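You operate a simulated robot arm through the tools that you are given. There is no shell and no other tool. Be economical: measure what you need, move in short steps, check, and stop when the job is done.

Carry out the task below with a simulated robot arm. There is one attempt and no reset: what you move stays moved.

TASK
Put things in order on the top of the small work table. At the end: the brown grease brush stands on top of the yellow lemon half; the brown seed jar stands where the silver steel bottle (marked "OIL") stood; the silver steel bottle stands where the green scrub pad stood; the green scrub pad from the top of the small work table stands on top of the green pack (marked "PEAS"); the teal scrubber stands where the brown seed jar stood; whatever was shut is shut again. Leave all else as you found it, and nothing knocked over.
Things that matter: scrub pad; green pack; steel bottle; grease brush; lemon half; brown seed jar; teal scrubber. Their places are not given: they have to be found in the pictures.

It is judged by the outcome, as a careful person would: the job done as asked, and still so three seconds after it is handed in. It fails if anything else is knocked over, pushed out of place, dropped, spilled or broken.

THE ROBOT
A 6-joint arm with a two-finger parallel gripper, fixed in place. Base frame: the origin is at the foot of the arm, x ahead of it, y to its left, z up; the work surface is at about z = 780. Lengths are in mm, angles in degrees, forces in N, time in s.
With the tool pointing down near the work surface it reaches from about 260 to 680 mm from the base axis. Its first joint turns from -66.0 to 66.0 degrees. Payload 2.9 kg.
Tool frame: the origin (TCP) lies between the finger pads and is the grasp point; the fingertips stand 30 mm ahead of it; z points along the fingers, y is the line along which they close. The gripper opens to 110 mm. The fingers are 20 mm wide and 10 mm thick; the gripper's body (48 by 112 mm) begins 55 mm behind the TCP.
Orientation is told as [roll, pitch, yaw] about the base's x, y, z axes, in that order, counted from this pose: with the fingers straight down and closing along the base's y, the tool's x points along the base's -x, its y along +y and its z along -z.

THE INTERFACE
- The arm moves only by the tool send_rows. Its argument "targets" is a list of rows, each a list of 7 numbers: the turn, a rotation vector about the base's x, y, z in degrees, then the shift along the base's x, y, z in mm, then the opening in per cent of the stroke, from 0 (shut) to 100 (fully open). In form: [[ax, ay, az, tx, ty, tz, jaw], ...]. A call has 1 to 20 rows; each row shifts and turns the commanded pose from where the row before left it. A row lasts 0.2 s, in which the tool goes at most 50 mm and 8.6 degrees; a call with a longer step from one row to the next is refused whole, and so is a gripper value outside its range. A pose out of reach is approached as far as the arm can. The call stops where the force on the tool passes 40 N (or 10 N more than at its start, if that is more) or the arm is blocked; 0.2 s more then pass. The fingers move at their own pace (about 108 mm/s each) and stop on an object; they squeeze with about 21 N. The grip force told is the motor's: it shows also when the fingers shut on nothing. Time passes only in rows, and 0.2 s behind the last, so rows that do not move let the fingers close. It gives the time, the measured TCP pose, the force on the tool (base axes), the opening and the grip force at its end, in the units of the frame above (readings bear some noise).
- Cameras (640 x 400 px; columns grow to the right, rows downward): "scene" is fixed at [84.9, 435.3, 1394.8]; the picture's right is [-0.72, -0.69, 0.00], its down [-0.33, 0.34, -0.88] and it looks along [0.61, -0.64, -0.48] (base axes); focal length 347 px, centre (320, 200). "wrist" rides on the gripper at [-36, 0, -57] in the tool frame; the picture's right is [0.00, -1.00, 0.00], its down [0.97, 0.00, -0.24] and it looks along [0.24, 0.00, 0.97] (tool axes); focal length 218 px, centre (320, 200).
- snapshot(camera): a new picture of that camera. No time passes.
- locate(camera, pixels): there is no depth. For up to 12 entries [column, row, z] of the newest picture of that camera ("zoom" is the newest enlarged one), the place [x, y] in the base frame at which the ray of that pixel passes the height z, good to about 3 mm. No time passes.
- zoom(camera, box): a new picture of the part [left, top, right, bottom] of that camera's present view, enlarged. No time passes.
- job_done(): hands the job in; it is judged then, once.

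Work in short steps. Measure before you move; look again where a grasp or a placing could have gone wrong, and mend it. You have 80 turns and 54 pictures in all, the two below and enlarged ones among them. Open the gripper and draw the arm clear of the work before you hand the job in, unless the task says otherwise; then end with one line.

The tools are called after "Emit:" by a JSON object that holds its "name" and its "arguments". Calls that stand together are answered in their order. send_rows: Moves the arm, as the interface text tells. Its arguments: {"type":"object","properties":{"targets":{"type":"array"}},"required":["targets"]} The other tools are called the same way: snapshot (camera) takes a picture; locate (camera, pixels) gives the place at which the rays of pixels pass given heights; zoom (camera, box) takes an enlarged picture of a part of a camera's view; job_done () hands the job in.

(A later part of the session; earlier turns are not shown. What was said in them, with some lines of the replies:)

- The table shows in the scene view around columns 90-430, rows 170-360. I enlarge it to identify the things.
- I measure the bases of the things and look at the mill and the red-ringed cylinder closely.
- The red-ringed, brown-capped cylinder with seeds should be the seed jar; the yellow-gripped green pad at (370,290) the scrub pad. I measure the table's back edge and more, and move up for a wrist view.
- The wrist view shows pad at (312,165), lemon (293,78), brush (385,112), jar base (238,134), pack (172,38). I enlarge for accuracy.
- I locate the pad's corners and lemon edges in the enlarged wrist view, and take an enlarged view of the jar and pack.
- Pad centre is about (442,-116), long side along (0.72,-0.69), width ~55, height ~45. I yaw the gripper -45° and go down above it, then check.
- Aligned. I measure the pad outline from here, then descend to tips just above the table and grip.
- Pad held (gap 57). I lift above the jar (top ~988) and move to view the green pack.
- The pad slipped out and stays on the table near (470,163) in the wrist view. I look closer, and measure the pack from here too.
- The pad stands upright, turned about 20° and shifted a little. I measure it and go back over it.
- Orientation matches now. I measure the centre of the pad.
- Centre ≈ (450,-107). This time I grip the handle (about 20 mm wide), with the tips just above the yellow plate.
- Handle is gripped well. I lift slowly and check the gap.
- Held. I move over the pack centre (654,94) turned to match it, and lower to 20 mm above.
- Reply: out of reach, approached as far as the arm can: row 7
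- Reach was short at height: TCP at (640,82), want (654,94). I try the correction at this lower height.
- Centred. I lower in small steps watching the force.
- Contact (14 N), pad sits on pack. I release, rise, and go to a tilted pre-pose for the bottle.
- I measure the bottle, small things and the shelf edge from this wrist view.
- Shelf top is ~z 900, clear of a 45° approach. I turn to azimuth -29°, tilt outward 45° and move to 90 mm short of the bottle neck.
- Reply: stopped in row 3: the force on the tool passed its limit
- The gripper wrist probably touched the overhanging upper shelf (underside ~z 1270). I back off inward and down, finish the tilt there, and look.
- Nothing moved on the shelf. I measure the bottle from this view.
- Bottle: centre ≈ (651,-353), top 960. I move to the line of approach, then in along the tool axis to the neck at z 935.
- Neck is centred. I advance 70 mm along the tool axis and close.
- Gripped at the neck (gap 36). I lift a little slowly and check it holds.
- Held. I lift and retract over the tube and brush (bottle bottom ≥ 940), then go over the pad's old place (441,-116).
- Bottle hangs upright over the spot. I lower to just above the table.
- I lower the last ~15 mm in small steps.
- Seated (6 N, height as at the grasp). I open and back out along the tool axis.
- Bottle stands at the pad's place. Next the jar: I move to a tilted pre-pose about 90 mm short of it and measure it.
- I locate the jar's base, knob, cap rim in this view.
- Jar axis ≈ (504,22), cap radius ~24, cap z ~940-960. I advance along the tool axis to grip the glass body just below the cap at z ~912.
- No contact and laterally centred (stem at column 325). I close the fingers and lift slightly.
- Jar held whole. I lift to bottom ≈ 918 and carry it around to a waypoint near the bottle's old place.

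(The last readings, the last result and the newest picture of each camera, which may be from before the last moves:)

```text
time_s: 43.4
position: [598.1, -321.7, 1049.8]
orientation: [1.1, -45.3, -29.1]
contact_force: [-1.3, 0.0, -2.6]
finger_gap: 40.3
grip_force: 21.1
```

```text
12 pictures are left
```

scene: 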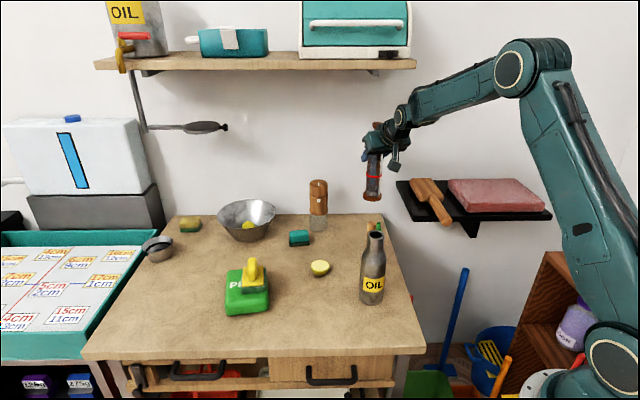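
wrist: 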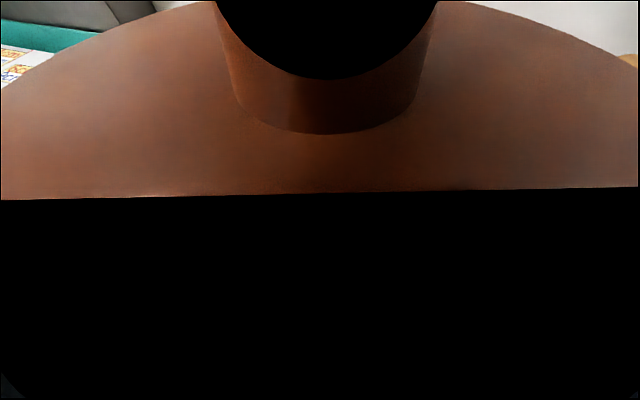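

Clear. I move outward over the place (651,-353), then down to ~12 mm above the table.

Emit:
{"name": "send_rows", "arguments": {"targets": [[0, 0, 0, 13, -8, -6, 0], [0, 0, 0, 13, -8, -8, 0], [0, 0, 0, 13, -8, -8, 0], [0, 0, 0, 13, -7, -8, 0], [0, 0, 0, 1, 0, -30, 0], [0, 0, 0, 0, 0, -30, 0], [0, 0, 0, 0, 0, -30, 0], [0, 0, 0, 0, 0, -6, 0], [0, 0, 0, 0, 0, 0, 0]]}}

Emit:
{"name": "zoom", "arguments": {"camera": "scene", "box": [290, 130, 450, 270]}}

```text
time_s: 45.4
position: [650.4, -354.0, 922.6]
orientation: [1.2, -45.4, -29.1]
contact_force: [0.1, 0.7, -2.3]
finger_gap: 40.1
grip_force: 20.7
```

```text
2.86 times, centred on (370, 200) of scene
```

zoom: 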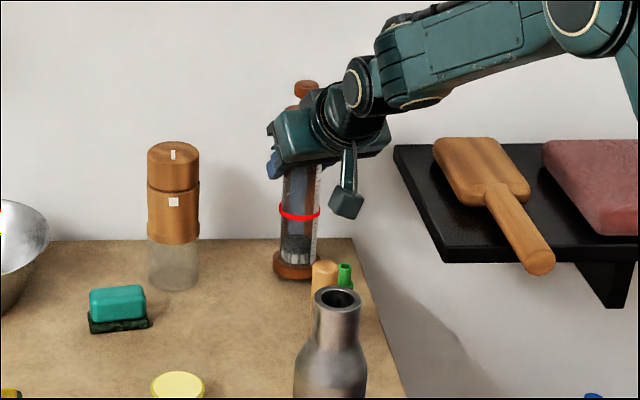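

Positioned. I lower in small steps to contact.

Emit:
{"name": "send_rows", "arguments": {"targets": [[0, 0, 0, 0, 0, -4, 0], [0, 0, 0, 0, 0, -3, 0], [0, 0, 0, 0, 0, -2, 0], [0, 0, 0, 0, 0, 0, 0]]}}

```text
time_s: 46.4
position: [650.6, -351.9, 913.8]
orientation: [1.3, -45.4, -29.2]
contact_force: [0.1, -0.4, -1.9]
finger_gap: 39.5
grip_force: 21.0
```

Emit:
{"name": "send_rows", "arguments": {"targets": [[0, 0, 0, 0, 0, -1.5, 0], [0, 0, 0, 0, 0, -1.5, 0], [0, 0, 0, 0, 0, 0, 0]]}}

```text
time_s: 47.2
position: [651.8, -353.2, 912.0]
orientation: [1.1, -45.6, -29.1]
contact_force: [-1.4, 0.2, 4.7]
finger_gap: 39.9
grip_force: 21.1
```

Seated (force 4.7 up). I open, back out along the axis, then go with 30° tilt and yaw -39.6° to a pre-pose short of the teal scrubber.

Emit:
{"name": "send_rows", "arguments": {"targets": [[0, 0, 0, 0, 0, 0.5, 40], [0, 0, 0, 0, 0, 0, 70], [0, 0, 0, 0, 0, 0, 70], [0, 0, 0, -12.4, 7, 14, 70], [0, 0, 0, -21, 12, 24, 70], [0, 0, 0, -28, 15.5, 32, 70], [3.65, 6.55, 0, 0, 0, 0, 70], [3.65, 6.55, 0, 0, 0, 0, 70], [0, 0, -5.25, 5, 20, 0, 70], [0, 0, -5.25, 10, 30, 0, 70], [0, 0, 0, 15, 30, -10, 70], [0, 0, 0, 15, 30, -10, 70], [0, 0, 0, 16, 33, -15, 75], [0, 0, 0, 20, 33, -20, 75], [0, 0, 0, 20, 32, -28, 75], [0, 0, 0, 0, 0, 0, 75]]}}

Emit:
{"name": "snapshot", "arguments": {"camera": "wrist"}}

Emit:
{"name": "snapshot", "arguments": {"camera": "scene"}}

```text
time_s: 50.6
position: [692.8, -108.8, 897.4]
orientation: [1.3, -30.4, -39.6]
contact_force: [0.3, -0.2, -0.3]
finger_gap: 82.3
grip_force: 0.0
```

```text
10 pictures are left
```

wrist: 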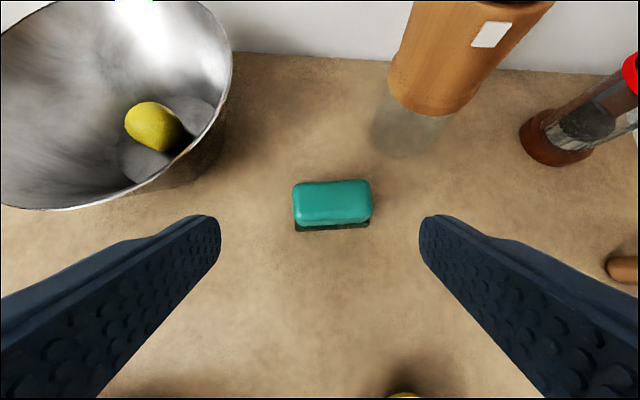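

```text
9 pictures are left
```

scene: 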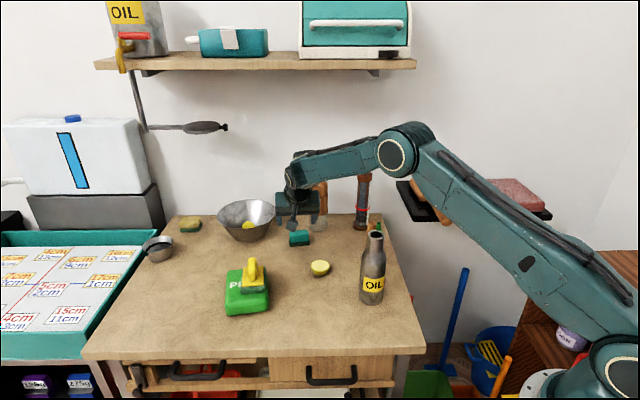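

The jar stands, and the scrubber is aligned at (332,205). I measure it.

Emit:
{"name": "locate", "arguments": {"camera": "wrist", "pixels": [[295, 230, 780], [369, 226, 780], [293, 183, 818], [371, 181, 818], [333, 224, 800], [332, 203, 815], [332, 203, 805]]}}

Emit:
{"name": "zoom", "arguments": {"camera": "scene", "box": [280, 222, 328, 252]}}

```text
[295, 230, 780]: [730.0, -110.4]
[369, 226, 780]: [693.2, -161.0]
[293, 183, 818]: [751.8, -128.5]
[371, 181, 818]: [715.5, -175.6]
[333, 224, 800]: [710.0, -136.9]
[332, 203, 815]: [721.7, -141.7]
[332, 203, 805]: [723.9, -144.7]
```

```text
13.33 times, centred on (304, 237) of scene
```

zoom: 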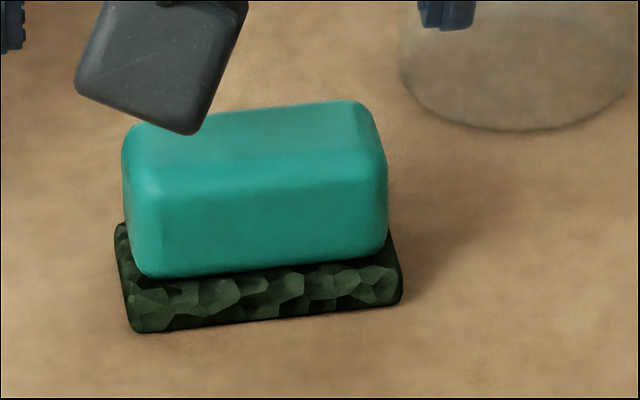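

Scrubber centre ≈ (726,-146), teal block z ~793-815. I correct yaw by +3.6° and go in to grip the teal block at its ends, tips ~z 796.

Emit:
{"name": "send_rows", "arguments": {"targets": [[0, 0, 3.6, -6, -5, 0, 75], [0, 0, 0, 10, -8.5, -22, 75], [0, 0, 0, 10, -8.5, -22, 75], [0, 0, 0, 8, -7, -18, 75], [0, 0, 0, 3.5, -2.5, -9, 75], [0, 0, 0, 0, 0, 0, 75], [0, 0, 0, 0, 0, 0, 0], [0, 0, 0, 0, 0, 0, 0], [0, 0, 0, 0, 0, 0, 0]]}}

Emit:
{"name": "zoom", "arguments": {"camera": "wrist", "box": [160, 100, 480, 300]}}

```text
time_s: 52.6
position: [716.7, -142.2, 827.7]
orientation: [1.2, -30.4, -36.0]
contact_force: [0.6, 0.2, 0.1]
finger_gap: 57.2
grip_force: 21.2
```

```text
2.00 times, centred on (320, 200) of wrist
```

zoom: 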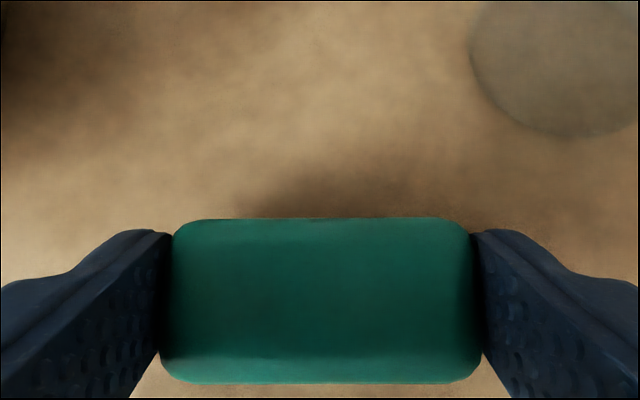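

Gripping the teal block (gap 57). I lift slowly and check.

Emit:
{"name": "send_rows", "arguments": {"targets": [[0, 0, 0, 0, 0, 3, 0], [0, 0, 0, 0, 0, 5, 0], [0, 0, 0, 0, 0, 10, 0], [0, 0, 0, 0, 0, 15, 0], [0, 0, 0, 0, 0, 20, 0], [0, 0, 0, 0, 0, 0, 0]]}}

```text
time_s: 54.0
position: [717.0, -141.7, 881.7]
orientation: [1.2, -30.4, -36.0]
contact_force: [0.0, -0.4, -0.4]
finger_gap: 57.4
grip_force: 21.2
```

Held. I carry it over to the jar's old place (505,22).

Emit:
{"name": "send_rows", "arguments": {"targets": [[0, 0, 0, -20, 15, 25, 0], [0, 0, 0, -28, 22, 25, 0], [0, 0, 0, -28, 22, 0, 0], [0, 0, 0, -28, 22, 0, 0], [0, 0, 0, -29, 22, 0, 0], [0, 0, 0, -29, 22, 0, 0], [0, 0, 0, -29, 22, 0, 0], [0, 0, 0, -29, 23, 0, 0], [0, 0, 0, 0, 0, -35, 0], [0, 0, 0, 0, 0, -35, 0], [0, 0, 0, 0, 0, -20, 0], [0, 0, 0, 0, 0, 0, 0]]}}

Emit:
{"name": "zoom", "arguments": {"camera": "scene", "box": [210, 200, 402, 340]}}

```text
time_s: 56.6
position: [497.7, 28.5, 841.2]
orientation: [1.3, -30.4, -35.9]
contact_force: [0.5, 0.6, -0.4]
finger_gap: 57.3
grip_force: 20.7
```

```text
2.86 times, centred on (306, 270) of scene
```

zoom: 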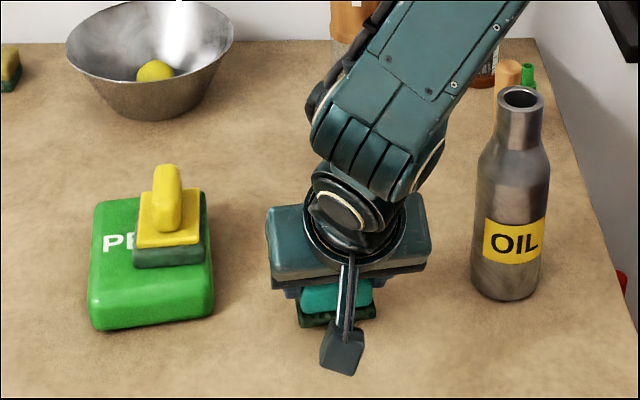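

Just above the table. I lower to contact in small steps.

Emit:
{"name": "send_rows", "arguments": {"targets": [[0, 0, 0, 0, 0, -6, 0], [0, 0, 0, 0, 0, -4, 0], [0, 0, 0, 0, 0, -2.5, 0], [0, 0, 0, 0, 0, -1.5, 0], [0, 0, 0, 0, 0, 0, 0]]}}

```text
time_s: 57.8
position: [496.7, 28.2, 828.2]
orientation: [1.3, -30.5, -36.0]
contact_force: [-3.0, 1.8, 14.1]
finger_gap: 57.4
grip_force: 21.2
```

Contact made. I release, back out, rise, stand the tool vertical and go over the brush.

Emit:
{"name": "send_rows", "arguments": {"targets": [[0, 0, 0, 0, 0, 0.5, 65], [0, 0, 0, 0, 0, 0, 75], [0, 0, 0, -8, 6, 17, 75], [0, 0, 0, -16, 12, 34, 75], [0, 0, 0, -16, 12, 35, 75], [0, 0, 0, 0, 0, 45, 75], [0, 0, 0, 10, -10, 45, 60], [4.41, 6.07, 0, 10, -30, 15, 50], [4.41, 6.07, 0, 10, -30, 0, 50], [4.41, 6.07, 0, 10, -35, 0, 50], [4.41, 6.07, 0, 10, -35, 0, 50], [0, 0, 7, 10, -40, 0, 50], [0, 0, 7, 10, -40, 0, 50], [0, 0, 7, 10, -40, 0, 50], [0, 0, 0, 2, -28, 0, 50], [0, 0, 0, 0, 0, 0, 50]]}}

Emit:
{"name": "snapshot", "arguments": {"camera": "wrist"}}

```text
time_s: 61.2
position: [539.0, -230.1, 1018.3]
orientation: [1.3, -0.4, -14.9]
contact_force: [0.5, 0.3, -0.2]
finger_gap: 54.7
grip_force: 0.1
```

```text
5 pictures are left
```

wrist: 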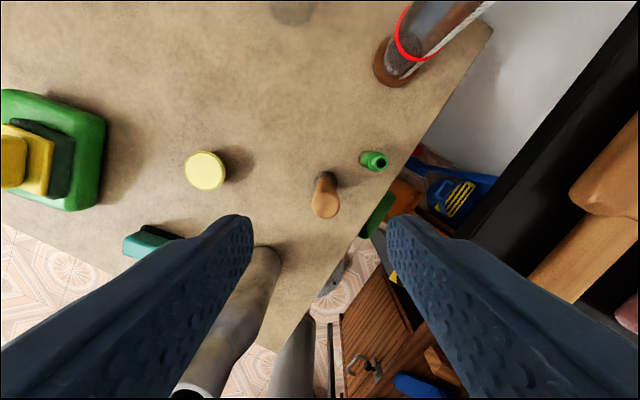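

I measure brush and lemon again from here.

Emit:
{"name": "locate", "arguments": {"camera": "wrist", "pixels": [[325, 203, 893], [325, 182, 780], [205, 171, 803], [186, 171, 803], [225, 171, 803], [374, 161, 859], [152, 238, 815]]}}

```text
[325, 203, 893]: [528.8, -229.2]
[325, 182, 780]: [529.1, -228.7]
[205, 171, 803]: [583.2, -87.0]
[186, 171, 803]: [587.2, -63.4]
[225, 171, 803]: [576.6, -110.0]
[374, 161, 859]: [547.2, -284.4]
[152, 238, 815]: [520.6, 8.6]
```

Brush axis (529,-229), lemon (583,-87). I level the tool and go down onto the brush handle, then close and lift.

Emit:
{"name": "send_rows", "arguments": {"targets": [[-1.3, 0.4, 0, -10, 1, 0, 50], [0, 0, 0, 0, 0, -45, 50], [0, 0, 0, 0, 0, -45, 50], [0, 0, 0, 0, 0, -35, 50], [0, 0, 0, 0, 0, -23, 50], [0, 0, 0, 0, 0, 0, 50], [0, 0, 0, 0, 0, 0, 0], [0, 0, 0, 0, 0, 0, 0], [0, 0, 0, 0, 0, 0, 0]]}}

```text
time_s: 63.2
position: [529.8, -227.1, 869.7]
orientation: [0.0, -0.4, -15.1]
contact_force: [-0.1, 0.1, 0.4]
finger_gap: 23.2
grip_force: 20.8
```

Brush held (gap 23). I lift it 60 mm and move over the lemon, then down to ~12 mm above.

Emit:
{"name": "send_rows", "arguments": {"targets": [[0, 0, 0, 0, 0, 10, 0], [0, 0, 0, 0, 0, 20, 0], [0, 0, 0, 0, 0, 30, 0], [0, 0, 0, 13, 34, 0, 0], [0, 0, 0, 13, 35, 0, 0], [0, 0, 0, 13, 35, 0, 0], [0, 0, 0, 14, 36, 0, 0], [0, 0, 0, 0, 0, 0, 0], [0, 0, 0, 0, 0, -18, 0], [0, 0, 0, 0, 0, 0, 0]]}}

Emit:
{"name": "zoom", "arguments": {"camera": "scene", "box": [270, 200, 366, 290]}}

```text
time_s: 65.4
position: [582.4, -88.5, 912.2]
orientation: [-0.1, -0.3, -15.0]
contact_force: [0.2, 1.2, -1.5]
finger_gap: 23.5
grip_force: 20.8
```

```text
4.44 times, centred on (318, 245) of scene
```

zoom: 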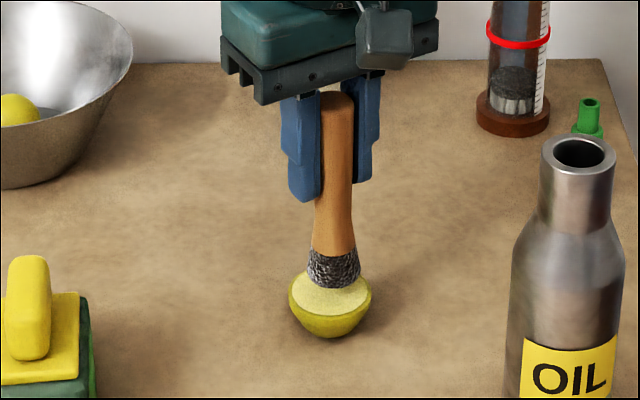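

Well aligned above the lemon. I lower in small steps to contact.

Emit:
{"name": "send_rows", "arguments": {"targets": [[0, 0, 0, 0, 0, -6, 0], [0, 0, 0, 0, 0, -4, 0], [0, 0, 0, 0, 0, -3, 0], [0, 0, 0, 0, 0, 0, 0]]}}

```text
time_s: 66.4
position: [581.0, -88.4, 899.2]
orientation: [0.0, -0.2, -15.1]
contact_force: [0.0, -0.1, -0.6]
finger_gap: 23.1
grip_force: 20.9
```

Emit:
{"name": "send_rows", "arguments": {"targets": [[0, 0, 0, 0, 0, -2, 0], [0, 0, 0, 0, 0, -2, 0], [0, 0, 0, 0, 0, 0, 0]]}}

```text
time_s: 67.2
position: [581.9, -87.6, 894.4]
orientation: [-0.1, -0.4, -15.0]
contact_force: [-2.1, 0.3, 4.1]
finger_gap: 23.4
grip_force: 20.9
```

Contact felt (4 N up) at the expected height. I check before releasing.

Emit:
{"name": "zoom", "arguments": {"camera": "scene", "box": [270, 200, 366, 290]}}

```text
4.44 times, centred on (318, 245) of scene
```

zoom: 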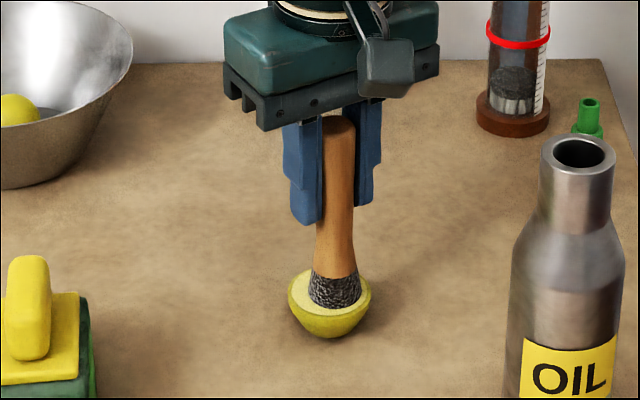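

The brush is centred on the lemon. I press a hair more, open gently, and rise straight up.

Emit:
{"name": "send_rows", "arguments": {"targets": [[0, 0, 0, 0, 0, -0.5, 0], [0, 0, 0, 0, 0, 0, 24], [0, 0, 0, 0, 0, 0, 30], [0, 0, 0, 0, 0, 0, 45], [0, 0, 0, 0, 0, 0, 45], [0, 0, 0, 0, 0, 10, 45], [0, 0, 0, 0, 0, 30, 45], [0, 0, 0, 0, 0, 40, 45], [0, 0, 0, -5, 0, 45, 45], [0, 0, 0, -30, 0, 20, 45], [0, 0, 0, -40, 0, 0, 45], [0, 0, 0, -40, 0, 0, 45], [0, 0, 0, -40, 0, 0, 45], [0, 0, 0, -40, 0, 0, 45], [0, 0, 0, 0, 0, 0, 45]]}}

Emit:
{"name": "snapshot", "arguments": {"camera": "scene"}}

```text
time_s: 70.4
position: [385.6, -90.3, 1040.6]
orientation: [-0.1, -0.2, -15.0]
contact_force: [-0.3, -0.2, 0.0]
finger_gap: 49.7
grip_force: 0.0
```

```text
2 pictures are left
```

scene: 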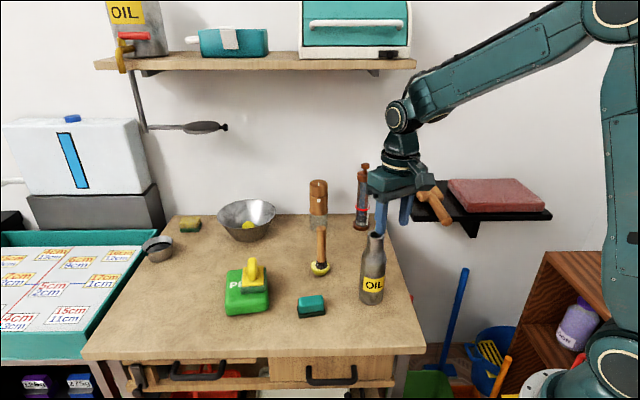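

Everything stands. I check the placed positions numerically.

Emit:
{"name": "locate", "arguments": {"camera": "scene", "pixels": [[311, 304, 815], [312, 317, 780], [372, 304, 780], [361, 230, 780]]}}

Emit:
{"name": "send_rows", "arguments": {"targets": [[0, 0, 0, -15, -30, 10, 60], [0, 0, 0, -15, -40, 10, 60], [0, 0, 0, -10, -40, 0, 60], [0, 0, 0, 0, 0, 0, 60]]}}

Emit:
{"name": "snapshot", "arguments": {"camera": "scene"}}

```text
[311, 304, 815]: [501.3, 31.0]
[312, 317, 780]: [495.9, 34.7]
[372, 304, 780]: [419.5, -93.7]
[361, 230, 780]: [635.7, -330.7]
```

```text
time_s: 71.4
position: [346.1, -199.2, 1059.9]
orientation: [-0.1, -0.3, -14.9]
contact_force: [0.4, 1.0, 0.3]
finger_gap: 66.0
grip_force: 0.1
```

```text
1 pictures are left
```

scene: 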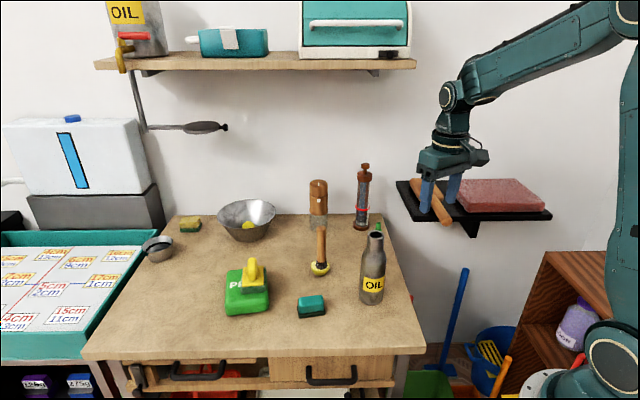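

All items stand in their places, the arm is clear and the gripper is open. I hand in the job.

Emit:
{"name": "job_done", "arguments": {}}

```text
The job is handed in.
```

The job is handed in with everything standing where you asked: the brush on the lemon half, the seed jar in the bottle's place, the bottle in the scrub pad's place, the pad on the PEAS pack, and the scrubber in the jar's place. The pad slipped once before it was moved, the arm briefly touched something (probably the upper shelf), nothing else looks out of place in the last picture, and I opened nothing that was shut.
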